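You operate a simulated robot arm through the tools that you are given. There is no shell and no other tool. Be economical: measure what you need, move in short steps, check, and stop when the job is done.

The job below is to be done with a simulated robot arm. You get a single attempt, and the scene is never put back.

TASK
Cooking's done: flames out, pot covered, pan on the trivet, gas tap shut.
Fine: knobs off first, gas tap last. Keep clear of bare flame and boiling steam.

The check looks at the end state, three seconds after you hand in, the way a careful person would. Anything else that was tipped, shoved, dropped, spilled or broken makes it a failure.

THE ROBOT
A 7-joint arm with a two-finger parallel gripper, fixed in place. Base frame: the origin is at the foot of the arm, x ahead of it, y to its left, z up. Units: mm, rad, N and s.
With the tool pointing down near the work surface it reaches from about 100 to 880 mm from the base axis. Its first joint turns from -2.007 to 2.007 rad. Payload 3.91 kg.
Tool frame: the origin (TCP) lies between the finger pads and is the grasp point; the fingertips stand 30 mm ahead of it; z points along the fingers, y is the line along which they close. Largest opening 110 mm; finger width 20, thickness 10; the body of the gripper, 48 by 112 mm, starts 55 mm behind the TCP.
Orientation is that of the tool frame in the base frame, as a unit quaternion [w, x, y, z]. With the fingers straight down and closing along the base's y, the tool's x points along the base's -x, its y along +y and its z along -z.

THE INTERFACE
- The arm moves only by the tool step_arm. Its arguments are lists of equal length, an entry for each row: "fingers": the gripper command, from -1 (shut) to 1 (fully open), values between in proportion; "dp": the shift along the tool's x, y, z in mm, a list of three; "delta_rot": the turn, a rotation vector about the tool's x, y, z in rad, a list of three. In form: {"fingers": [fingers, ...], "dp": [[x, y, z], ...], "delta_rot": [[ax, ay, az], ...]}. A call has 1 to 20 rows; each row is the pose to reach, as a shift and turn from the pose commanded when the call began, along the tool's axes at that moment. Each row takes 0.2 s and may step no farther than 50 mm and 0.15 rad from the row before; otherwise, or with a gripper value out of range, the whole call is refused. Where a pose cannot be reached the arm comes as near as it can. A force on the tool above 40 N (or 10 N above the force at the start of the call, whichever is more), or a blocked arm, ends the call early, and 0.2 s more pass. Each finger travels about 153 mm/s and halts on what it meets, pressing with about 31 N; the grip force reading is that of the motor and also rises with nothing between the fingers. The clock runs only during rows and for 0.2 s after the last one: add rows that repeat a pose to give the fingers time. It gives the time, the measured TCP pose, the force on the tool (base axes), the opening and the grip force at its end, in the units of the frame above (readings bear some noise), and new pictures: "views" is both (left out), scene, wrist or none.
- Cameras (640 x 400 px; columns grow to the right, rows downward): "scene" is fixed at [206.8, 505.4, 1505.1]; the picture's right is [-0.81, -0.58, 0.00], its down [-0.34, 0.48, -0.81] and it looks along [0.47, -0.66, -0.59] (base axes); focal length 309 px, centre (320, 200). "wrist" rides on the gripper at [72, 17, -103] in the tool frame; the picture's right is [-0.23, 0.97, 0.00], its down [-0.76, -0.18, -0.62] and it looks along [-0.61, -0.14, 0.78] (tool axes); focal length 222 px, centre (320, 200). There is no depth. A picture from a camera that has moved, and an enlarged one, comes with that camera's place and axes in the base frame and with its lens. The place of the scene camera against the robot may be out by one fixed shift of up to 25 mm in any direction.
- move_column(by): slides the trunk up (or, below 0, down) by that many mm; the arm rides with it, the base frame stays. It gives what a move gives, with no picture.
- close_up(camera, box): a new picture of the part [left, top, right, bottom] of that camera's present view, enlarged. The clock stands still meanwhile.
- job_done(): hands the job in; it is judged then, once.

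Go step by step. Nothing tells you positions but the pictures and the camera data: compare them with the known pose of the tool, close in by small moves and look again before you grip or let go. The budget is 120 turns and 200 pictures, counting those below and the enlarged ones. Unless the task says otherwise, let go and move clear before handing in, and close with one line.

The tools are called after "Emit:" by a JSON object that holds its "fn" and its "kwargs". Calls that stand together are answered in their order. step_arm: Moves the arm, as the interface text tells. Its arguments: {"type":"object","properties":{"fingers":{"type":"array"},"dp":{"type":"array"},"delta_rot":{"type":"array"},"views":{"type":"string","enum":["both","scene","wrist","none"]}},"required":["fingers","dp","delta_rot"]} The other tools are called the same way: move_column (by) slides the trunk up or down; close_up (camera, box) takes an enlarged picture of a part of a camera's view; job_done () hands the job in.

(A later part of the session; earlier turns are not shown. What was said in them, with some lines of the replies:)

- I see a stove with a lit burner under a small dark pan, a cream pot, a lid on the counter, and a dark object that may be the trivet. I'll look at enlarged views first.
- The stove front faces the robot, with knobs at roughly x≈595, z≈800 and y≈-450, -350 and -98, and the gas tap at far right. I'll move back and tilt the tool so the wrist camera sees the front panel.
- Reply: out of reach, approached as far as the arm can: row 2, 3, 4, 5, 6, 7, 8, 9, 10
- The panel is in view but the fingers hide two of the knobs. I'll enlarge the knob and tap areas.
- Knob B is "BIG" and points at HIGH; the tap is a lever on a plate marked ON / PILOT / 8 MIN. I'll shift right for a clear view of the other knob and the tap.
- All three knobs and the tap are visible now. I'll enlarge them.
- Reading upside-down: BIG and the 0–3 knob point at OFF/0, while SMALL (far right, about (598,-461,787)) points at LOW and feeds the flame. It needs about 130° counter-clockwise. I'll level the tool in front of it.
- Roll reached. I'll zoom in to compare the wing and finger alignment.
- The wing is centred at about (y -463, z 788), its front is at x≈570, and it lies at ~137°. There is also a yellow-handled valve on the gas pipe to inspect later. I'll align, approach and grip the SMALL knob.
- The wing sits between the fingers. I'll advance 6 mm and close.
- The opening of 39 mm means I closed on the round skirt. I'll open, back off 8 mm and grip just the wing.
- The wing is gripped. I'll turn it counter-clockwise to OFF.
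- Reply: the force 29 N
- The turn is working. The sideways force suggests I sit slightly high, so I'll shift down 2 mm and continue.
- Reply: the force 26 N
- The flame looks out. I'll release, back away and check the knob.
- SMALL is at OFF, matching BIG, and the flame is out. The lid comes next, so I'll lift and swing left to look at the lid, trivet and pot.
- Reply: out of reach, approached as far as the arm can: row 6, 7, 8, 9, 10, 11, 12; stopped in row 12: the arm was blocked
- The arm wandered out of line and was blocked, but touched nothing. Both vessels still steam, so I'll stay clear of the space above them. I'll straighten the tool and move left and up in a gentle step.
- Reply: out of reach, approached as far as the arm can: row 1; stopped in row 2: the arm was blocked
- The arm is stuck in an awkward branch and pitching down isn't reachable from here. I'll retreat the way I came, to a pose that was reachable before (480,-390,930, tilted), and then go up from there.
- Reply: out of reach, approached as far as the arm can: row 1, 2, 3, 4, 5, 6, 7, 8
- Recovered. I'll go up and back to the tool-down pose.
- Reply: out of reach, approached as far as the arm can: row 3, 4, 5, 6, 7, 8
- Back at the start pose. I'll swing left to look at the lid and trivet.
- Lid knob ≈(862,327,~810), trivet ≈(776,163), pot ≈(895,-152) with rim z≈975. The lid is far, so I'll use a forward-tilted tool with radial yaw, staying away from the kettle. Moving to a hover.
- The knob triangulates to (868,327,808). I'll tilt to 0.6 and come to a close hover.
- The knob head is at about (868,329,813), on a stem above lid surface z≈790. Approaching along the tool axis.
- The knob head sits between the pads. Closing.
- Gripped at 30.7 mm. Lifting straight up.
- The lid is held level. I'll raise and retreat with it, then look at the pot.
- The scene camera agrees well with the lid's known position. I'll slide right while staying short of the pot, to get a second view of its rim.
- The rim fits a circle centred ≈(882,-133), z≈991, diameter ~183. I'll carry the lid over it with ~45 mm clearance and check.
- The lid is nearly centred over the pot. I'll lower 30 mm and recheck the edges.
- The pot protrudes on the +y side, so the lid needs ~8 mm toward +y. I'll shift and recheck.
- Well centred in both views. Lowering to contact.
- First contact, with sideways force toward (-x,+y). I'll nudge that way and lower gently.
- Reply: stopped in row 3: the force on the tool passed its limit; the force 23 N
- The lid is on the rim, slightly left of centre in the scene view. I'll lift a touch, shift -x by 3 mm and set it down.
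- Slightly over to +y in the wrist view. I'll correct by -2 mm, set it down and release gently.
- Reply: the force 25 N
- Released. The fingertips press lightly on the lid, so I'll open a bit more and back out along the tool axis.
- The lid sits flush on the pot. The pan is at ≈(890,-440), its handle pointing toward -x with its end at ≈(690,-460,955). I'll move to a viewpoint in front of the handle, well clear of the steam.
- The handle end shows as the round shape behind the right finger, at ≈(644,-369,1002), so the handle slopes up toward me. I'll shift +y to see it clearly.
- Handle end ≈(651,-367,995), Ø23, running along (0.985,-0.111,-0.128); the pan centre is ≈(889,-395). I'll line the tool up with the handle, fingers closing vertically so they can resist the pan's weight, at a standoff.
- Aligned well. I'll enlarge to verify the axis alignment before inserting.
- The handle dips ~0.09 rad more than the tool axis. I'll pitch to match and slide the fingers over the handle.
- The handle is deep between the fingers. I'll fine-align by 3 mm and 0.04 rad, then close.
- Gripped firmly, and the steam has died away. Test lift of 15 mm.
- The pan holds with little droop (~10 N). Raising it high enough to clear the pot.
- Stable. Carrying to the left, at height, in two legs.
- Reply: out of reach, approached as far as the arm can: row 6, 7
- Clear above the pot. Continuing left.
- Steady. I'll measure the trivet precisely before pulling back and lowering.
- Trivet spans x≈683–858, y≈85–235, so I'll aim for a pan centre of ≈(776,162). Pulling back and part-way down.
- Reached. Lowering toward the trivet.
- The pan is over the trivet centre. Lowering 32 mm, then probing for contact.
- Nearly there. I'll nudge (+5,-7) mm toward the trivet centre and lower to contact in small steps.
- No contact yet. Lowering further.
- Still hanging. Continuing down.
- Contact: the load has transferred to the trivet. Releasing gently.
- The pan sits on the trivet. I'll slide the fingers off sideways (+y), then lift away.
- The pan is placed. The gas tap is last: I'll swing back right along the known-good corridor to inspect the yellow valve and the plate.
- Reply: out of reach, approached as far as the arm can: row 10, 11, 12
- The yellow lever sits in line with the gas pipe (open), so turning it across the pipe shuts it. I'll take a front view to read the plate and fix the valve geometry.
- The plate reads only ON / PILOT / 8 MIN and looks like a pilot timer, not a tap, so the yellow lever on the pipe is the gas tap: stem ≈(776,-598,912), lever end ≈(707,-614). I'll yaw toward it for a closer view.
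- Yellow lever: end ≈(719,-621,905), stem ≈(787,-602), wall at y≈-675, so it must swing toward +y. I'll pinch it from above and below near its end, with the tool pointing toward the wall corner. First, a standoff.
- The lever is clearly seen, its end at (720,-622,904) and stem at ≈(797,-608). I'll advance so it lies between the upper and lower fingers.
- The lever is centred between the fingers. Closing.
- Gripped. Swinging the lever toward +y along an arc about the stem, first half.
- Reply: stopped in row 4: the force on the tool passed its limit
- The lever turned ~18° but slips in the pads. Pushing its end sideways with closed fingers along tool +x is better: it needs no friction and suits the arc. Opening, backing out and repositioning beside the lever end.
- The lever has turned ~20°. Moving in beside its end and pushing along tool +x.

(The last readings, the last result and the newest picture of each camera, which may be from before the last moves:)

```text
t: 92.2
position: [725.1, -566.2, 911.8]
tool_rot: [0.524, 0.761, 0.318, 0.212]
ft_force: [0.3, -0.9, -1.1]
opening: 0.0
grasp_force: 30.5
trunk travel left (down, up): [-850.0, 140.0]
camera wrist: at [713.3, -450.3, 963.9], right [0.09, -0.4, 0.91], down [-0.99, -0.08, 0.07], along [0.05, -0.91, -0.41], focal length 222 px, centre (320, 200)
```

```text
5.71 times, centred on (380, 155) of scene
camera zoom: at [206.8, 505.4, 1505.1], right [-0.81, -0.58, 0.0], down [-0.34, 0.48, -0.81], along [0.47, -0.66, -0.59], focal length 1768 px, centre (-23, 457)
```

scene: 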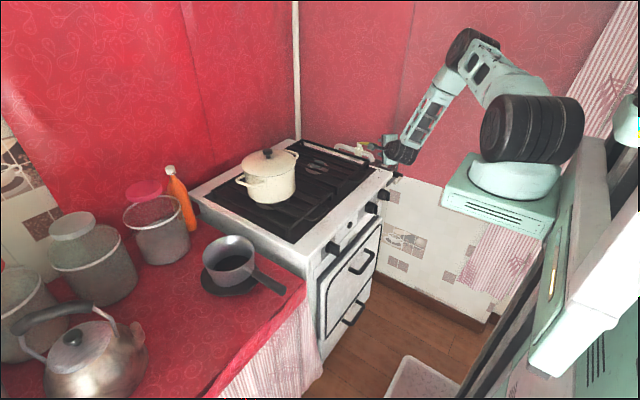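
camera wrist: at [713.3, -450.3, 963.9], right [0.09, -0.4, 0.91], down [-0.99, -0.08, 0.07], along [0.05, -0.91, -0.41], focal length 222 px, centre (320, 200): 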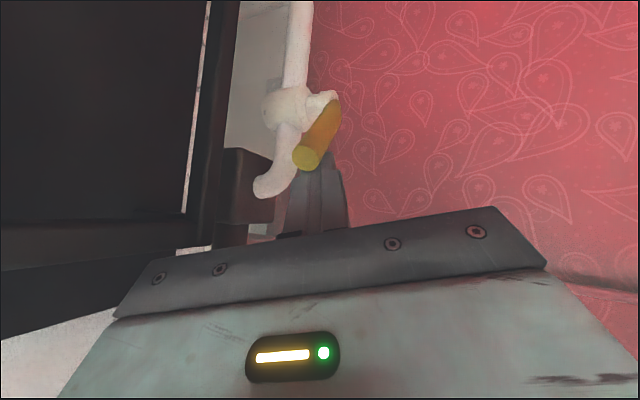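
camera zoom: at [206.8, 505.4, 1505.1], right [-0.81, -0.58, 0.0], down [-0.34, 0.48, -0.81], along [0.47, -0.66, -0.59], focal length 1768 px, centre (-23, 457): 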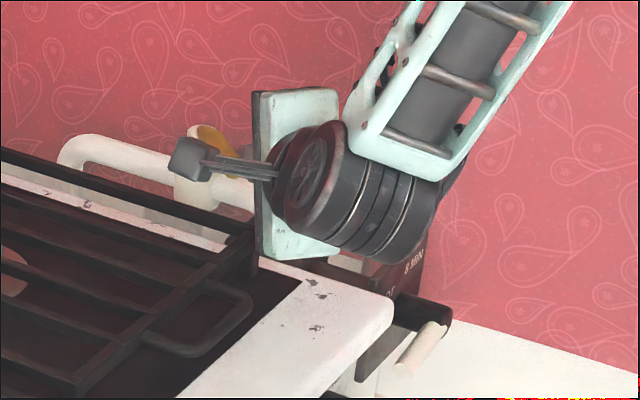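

Good: the lever is now about halfway (~137°). Pushing the rest.

Emit:
{"fn": "step_arm", "kwargs": {"fingers": [-1, -1, -1, -1, -1, -1], "dp": [[10, 0, 1], [20, 0, 2], [30, 0, 3], [38, 0, 5], [44, 0, 6], [44, 0, 6]], "delta_rot": [[0, 0, 0], [0, 0, 0], [0, 0, 0], [0, 0, 0], [0, 0, 0], [0, 0, 0]], "views": "wrist"}}

Emit:
{"fn": "close_up", "kwargs": {"camera": "wrist", "box": [220, 0, 420, 240]}}

Emit:
{"fn": "close_up", "kwargs": {"camera": "scene", "box": [330, 120, 430, 190]}}

```text
t: 92.7
position: [725.7, -565.8, 911.7]
tool_rot: [0.529, 0.761, 0.316, 0.204]
ft_force: [-20.2, 3.8, 15.8]
opening: 0.2
grasp_force: 31.2
trunk travel left (down, up): [-850.0, 140.0]
stopped in row 2: the force on the tool passed its limit (the readings are from after the stop); the commanded pose is now the measured one
camera wrist: at [715.0, -449.5, 963.0], right [0.1, -0.39, 0.91], down [-0.99, -0.07, 0.07], along [0.03, -0.92, -0.4], focal length 222 px, centre (320, 200)
```

wrist: 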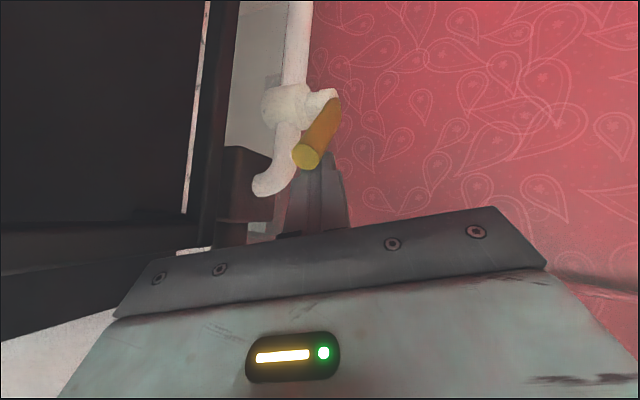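

```text
1.67 times, centred on (320, 120) of wrist
camera zoom: at [715.0, -449.5, 963.0], right [0.1, -0.39, 0.91], down [-0.99, -0.07, 0.07], along [0.03, -0.92, -0.4], focal length 370 px, centre (320, 333)
```

zoom: 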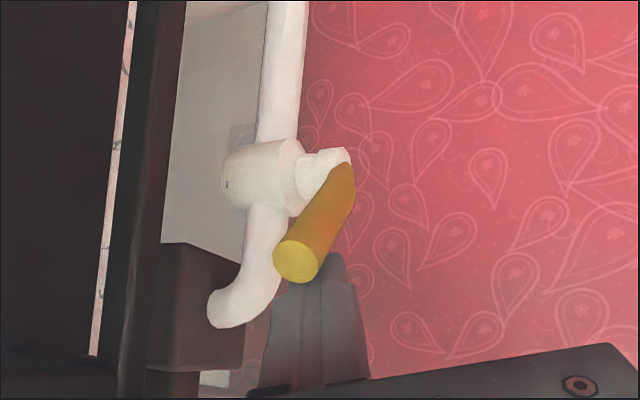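

```text
5.71 times, centred on (380, 155) of scene
camera zoom: at [206.8, 505.4, 1505.1], right [-0.81, -0.58, 0.0], down [-0.34, 0.48, -0.81], along [0.47, -0.66, -0.59], focal length 1768 px, centre (-23, 457)
```

zoom: 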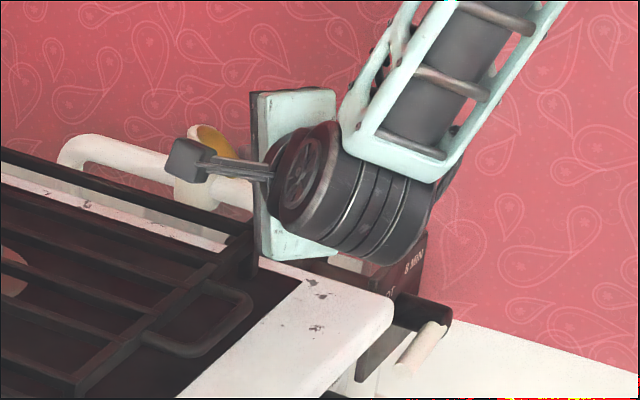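

Something else resists (force -x, +z), perhaps the gripper's lower edge on the grate. Looking closely.

Emit:
{"fn": "close_up", "kwargs": {"camera": "scene", "box": [350, 130, 400, 170]}}

Emit:
{"fn": "close_up", "kwargs": {"camera": "wrist", "box": [60, 100, 400, 330]}}

```text
10.00 times, centred on (375, 150) of scene
camera zoom: at [206.8, 505.4, 1505.1], right [-0.81, -0.58, 0.0], down [-0.34, 0.48, -0.81], along [0.47, -0.66, -0.59], focal length 3093 px, centre (-230, 700)
```

zoom: 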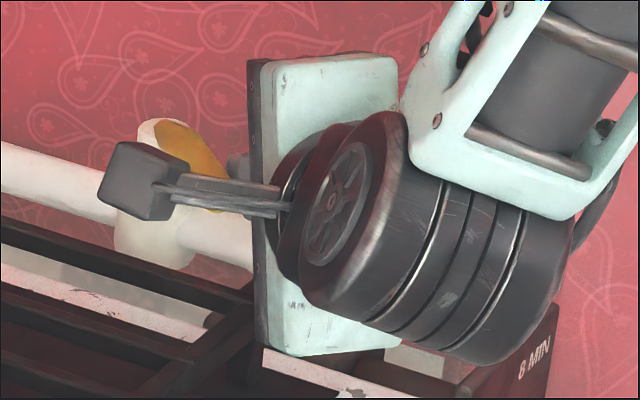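

```text
1.74 times, centred on (230, 215) of wrist
camera zoom: at [715.0, -449.5, 963.0], right [0.1, -0.39, 0.91], down [-0.99, -0.07, 0.07], along [0.03, -0.92, -0.4], focal length 386 px, centre (476, 174)
```

zoom: 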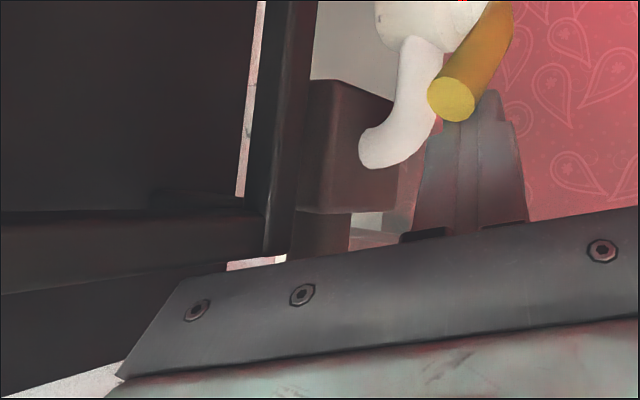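

The gripper's lower edge touches the grate corner. I'll back off and pitch the tool steeper (+0.4 rad), which lifts the body ~30 mm while the fingertips stay at lever height.

Emit:
{"fn": "step_arm", "kwargs": {"fingers": [-1, -1, -1, -1, -1, -1], "dp": [[-7, 1, 0], [-14, 3, 0], [-14, 5, 0], [-14, 5, 0], [-14, 5, 0], [-14, 5, 0]], "delta_rot": [[0, 0, 0], [0.1, 0, 0], [0.2, 0, 0], [0.3, 0, 0], [0.4, 0, 0], [0.4, 0, 0]], "views": "wrist"}}

Emit:
{"fn": "close_up", "kwargs": {"camera": "scene", "box": [340, 120, 410, 176]}}

```text
t: 94.1
position: [719.1, -575.6, 916.3]
tool_rot: [0.366, 0.851, 0.351, 0.138]
ft_force: [-0.7, -0.5, -0.3]
opening: 0.0
grasp_force: 30.6
trunk travel left (down, up): [-850.0, 140.0]
camera wrist: at [728.8, -478.8, 997.9], right [0.32, -0.63, 0.7], down [-0.94, -0.12, 0.32], along [-0.12, -0.77, -0.63], focal length 222 px, centre (320, 200)
```

wrist: 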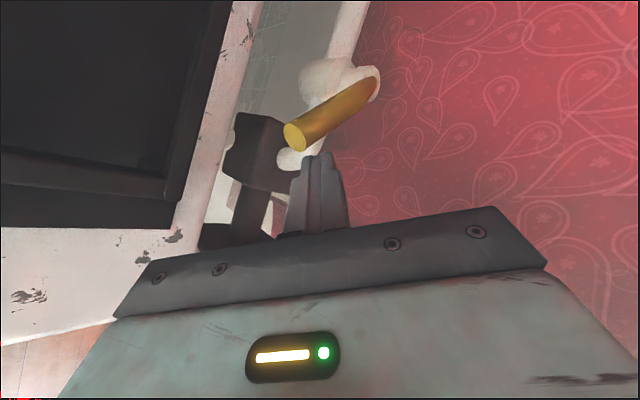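

```text
7.14 times, centred on (375, 148) of scene
camera zoom: at [206.8, 505.4, 1505.1], right [-0.81, -0.58, 0.0], down [-0.34, 0.48, -0.81], along [0.47, -0.66, -0.59], focal length 2210 px, centre (-73, 571)
```

zoom: 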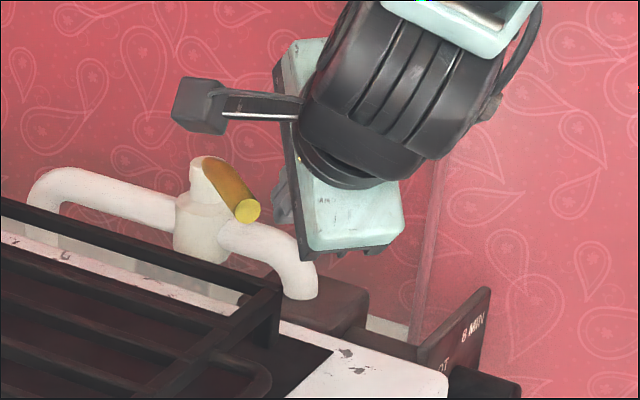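

Clear of the grate, with the lever still at ~137°. Pushing along tool +x again.

Emit:
{"fn": "step_arm", "kwargs": {"fingers": [-1, -1, -1, -1, -1, -1, -1], "dp": [[8, 0, 0], [16, 0, 0], [24, 0, 0], [32, 0, 0], [40, 0, 0], [48, 0, 0], [48, 0, 0]], "delta_rot": [[0, 0, 0], [0, 0, 0], [0, 0, 0], [0, 0, 0], [0, 0, 0], [0, 0, 0], [0, 0, 0]], "views": "wrist"}}

Emit:
{"fn": "close_up", "kwargs": {"camera": "wrist", "box": [220, 40, 420, 240]}}

Emit:
{"fn": "close_up", "kwargs": {"camera": "scene", "box": [340, 120, 410, 176]}}

```text
t: 95.7
position: [754.5, -541.9, 914.1]
tool_rot: [0.365, 0.851, 0.351, 0.137]
ft_force: [-0.4, -0.2, -0.9]
opening: 0.0
grasp_force: 30.8
trunk travel left (down, up): [-850.0, 140.0]
camera wrist: at [763.6, -445.0, 996.4], right [0.32, -0.63, 0.71], down [-0.94, -0.12, 0.32], along [-0.12, -0.77, -0.63], focal length 222 px, centre (320, 200)
```

wrist: 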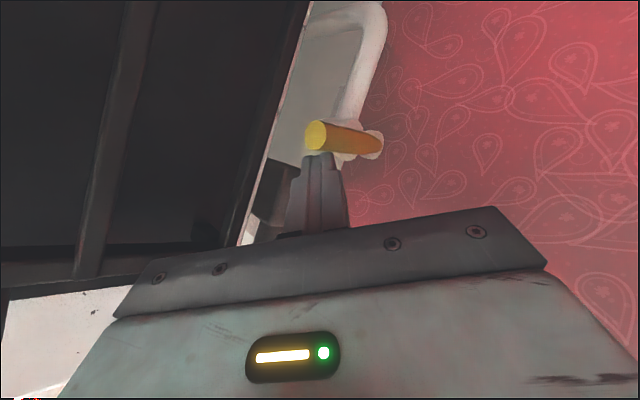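

```text
2.00 times, centred on (320, 140) of wrist
camera zoom: at [763.6, -445.0, 996.4], right [0.32, -0.63, 0.71], down [-0.94, -0.12, 0.32], along [-0.12, -0.77, -0.63], focal length 444 px, centre (320, 320)
```

zoom: 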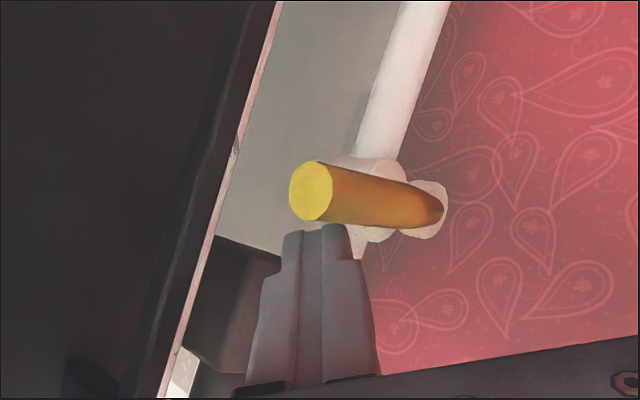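

```text
7.14 times, centred on (375, 148) of scene
camera zoom: at [206.8, 505.4, 1505.1], right [-0.81, -0.58, 0.0], down [-0.34, 0.48, -0.81], along [0.47, -0.66, -0.59], focal length 2210 px, centre (-73, 571)
```

zoom: 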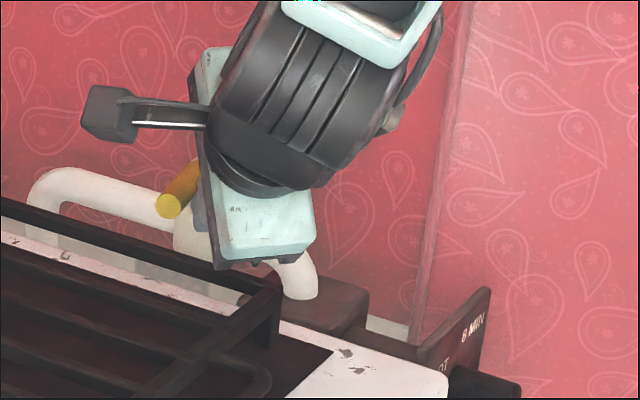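

The lever is now about 89° across the pipe. A small extra push to make sure it reaches its stop.

Emit:
{"fn": "step_arm", "kwargs": {"fingers": [-1, -1, -1], "dp": [[2, 0, 0], [4, 0, 0], [4, 0, 0]], "delta_rot": [[0, 0, 0], [0, 0, 0], [0, 0, 0]], "views": "none"}}

Emit:
{"fn": "close_up", "kwargs": {"camera": "wrist", "box": [220, 40, 420, 240]}}

```text
t: 96.5
position: [757.3, -538.5, 914.8]
tool_rot: [0.366, 0.851, 0.351, 0.138]
ft_force: [-1.2, -0.3, -0.9]
opening: 0.0
grasp_force: 30.7
trunk travel left (down, up): [-850.0, 140.0]
```

```text
2.00 times, centred on (320, 140) of wrist
camera zoom: at [766.2, -442.1, 996.4], right [0.32, -0.63, 0.71], down [-0.94, -0.12, 0.32], along [-0.12, -0.77, -0.63], focal length 444 px, centre (320, 320)
```

zoom: 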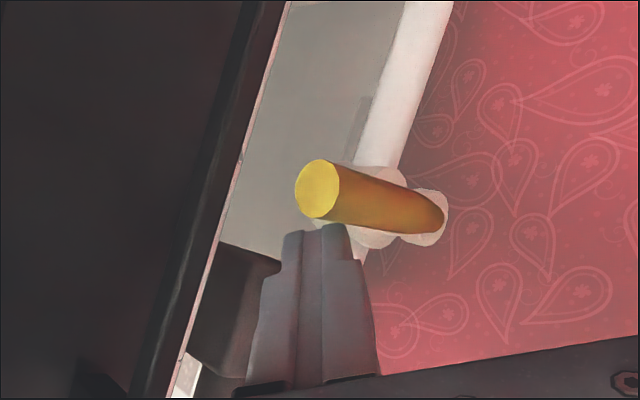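

The lever is now square across the pipe (~90–92° turned): gas shut. Backing away.

Emit:
{"fn": "step_arm", "kwargs": {"fingers": [-1, -1, -1, -1, -1, -1, -1], "dp": [[-10, 0, 0], [-16, 10, -15], [-18, 30, -45], [-20, 50, -80], [-20, 80, -115], [-20, 110, -145], [-20, 110, -145]], "delta_rot": [[0, 0, 0], [0, 0, 0], [0, 0, 0], [0, 0, 0], [0, 0, 0], [0, 0, 0], [0, 0, 0]], "views": "both"}}

Emit:
{"fn": "close_up", "kwargs": {"camera": "scene", "box": [280, 110, 420, 200]}}

Emit:
{"fn": "close_up", "kwargs": {"camera": "scene", "box": [180, 130, 420, 280]}}

```text
t: 98.1
position: [727.9, -531.2, 1095.7]
tool_rot: [0.366, 0.851, 0.351, 0.139]
ft_force: [0.0, -0.5, -0.2]
opening: 0.0
grasp_force: 31.1
trunk travel left (down, up): [-850.0, 140.0]
camera wrist: at [736.8, -433.3, 1176.4], right [0.32, -0.63, 0.71], down [-0.94, -0.12, 0.32], along [-0.12, -0.77, -0.63], focal length 222 px, centre (320, 200)
```

scene: 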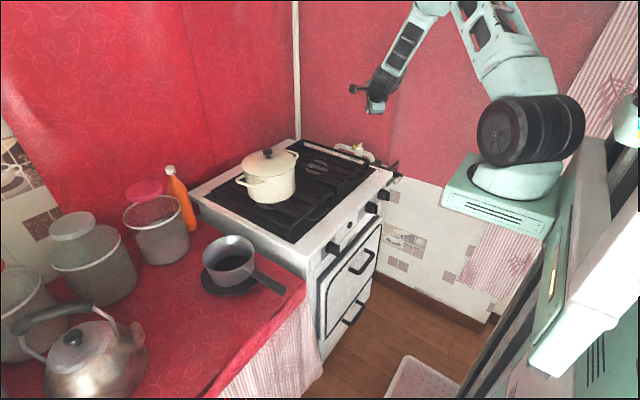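
wrist: 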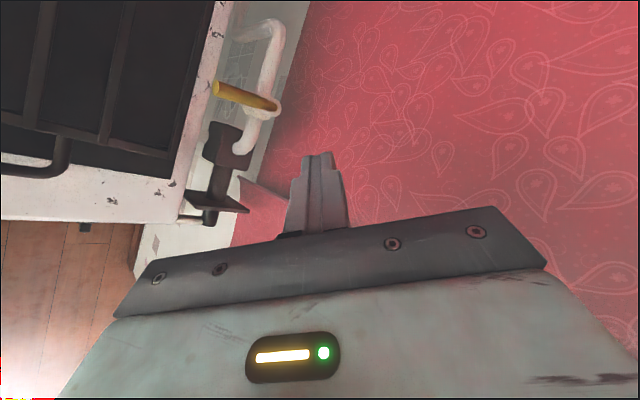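

```text
4.44 times, centred on (350, 155) of scene
camera zoom: at [206.8, 505.4, 1505.1], right [-0.81, -0.58, 0.0], down [-0.34, 0.48, -0.81], along [0.47, -0.66, -0.59], focal length 1375 px, centre (187, 400)
```

zoom: 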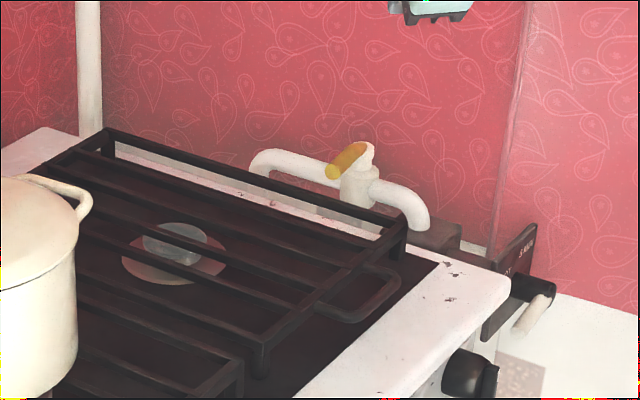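

```text
2.67 times, centred on (300, 205) of scene
camera zoom: at [206.8, 505.4, 1505.1], right [-0.81, -0.58, 0.0], down [-0.34, 0.48, -0.81], along [0.47, -0.66, -0.59], focal length 825 px, centre (373, 187)
```

zoom: 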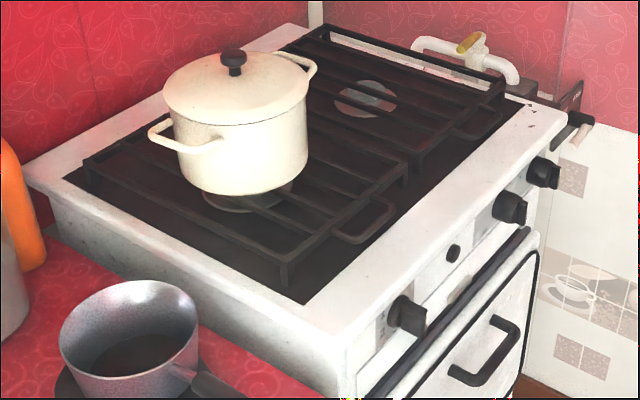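

Everything looks right: all knobs are off and no flame shows. The pot is covered, the pan is on the trivet, the grate is undisturbed, the yellow tap is across the pipe and the arm is clear. Handing in.

Emit:
{"fn": "job_done", "kwargs": {}}

```text
The job is handed in.
```

The job is handed in: the burner knob was turned off first, then the pot covered, the pan set on the trivet, and the yellow gas tap turned across the pipe last. I left the ON / PILOT / 8 MIN lever alone because I took it for a pilot timer, not the gas tap.
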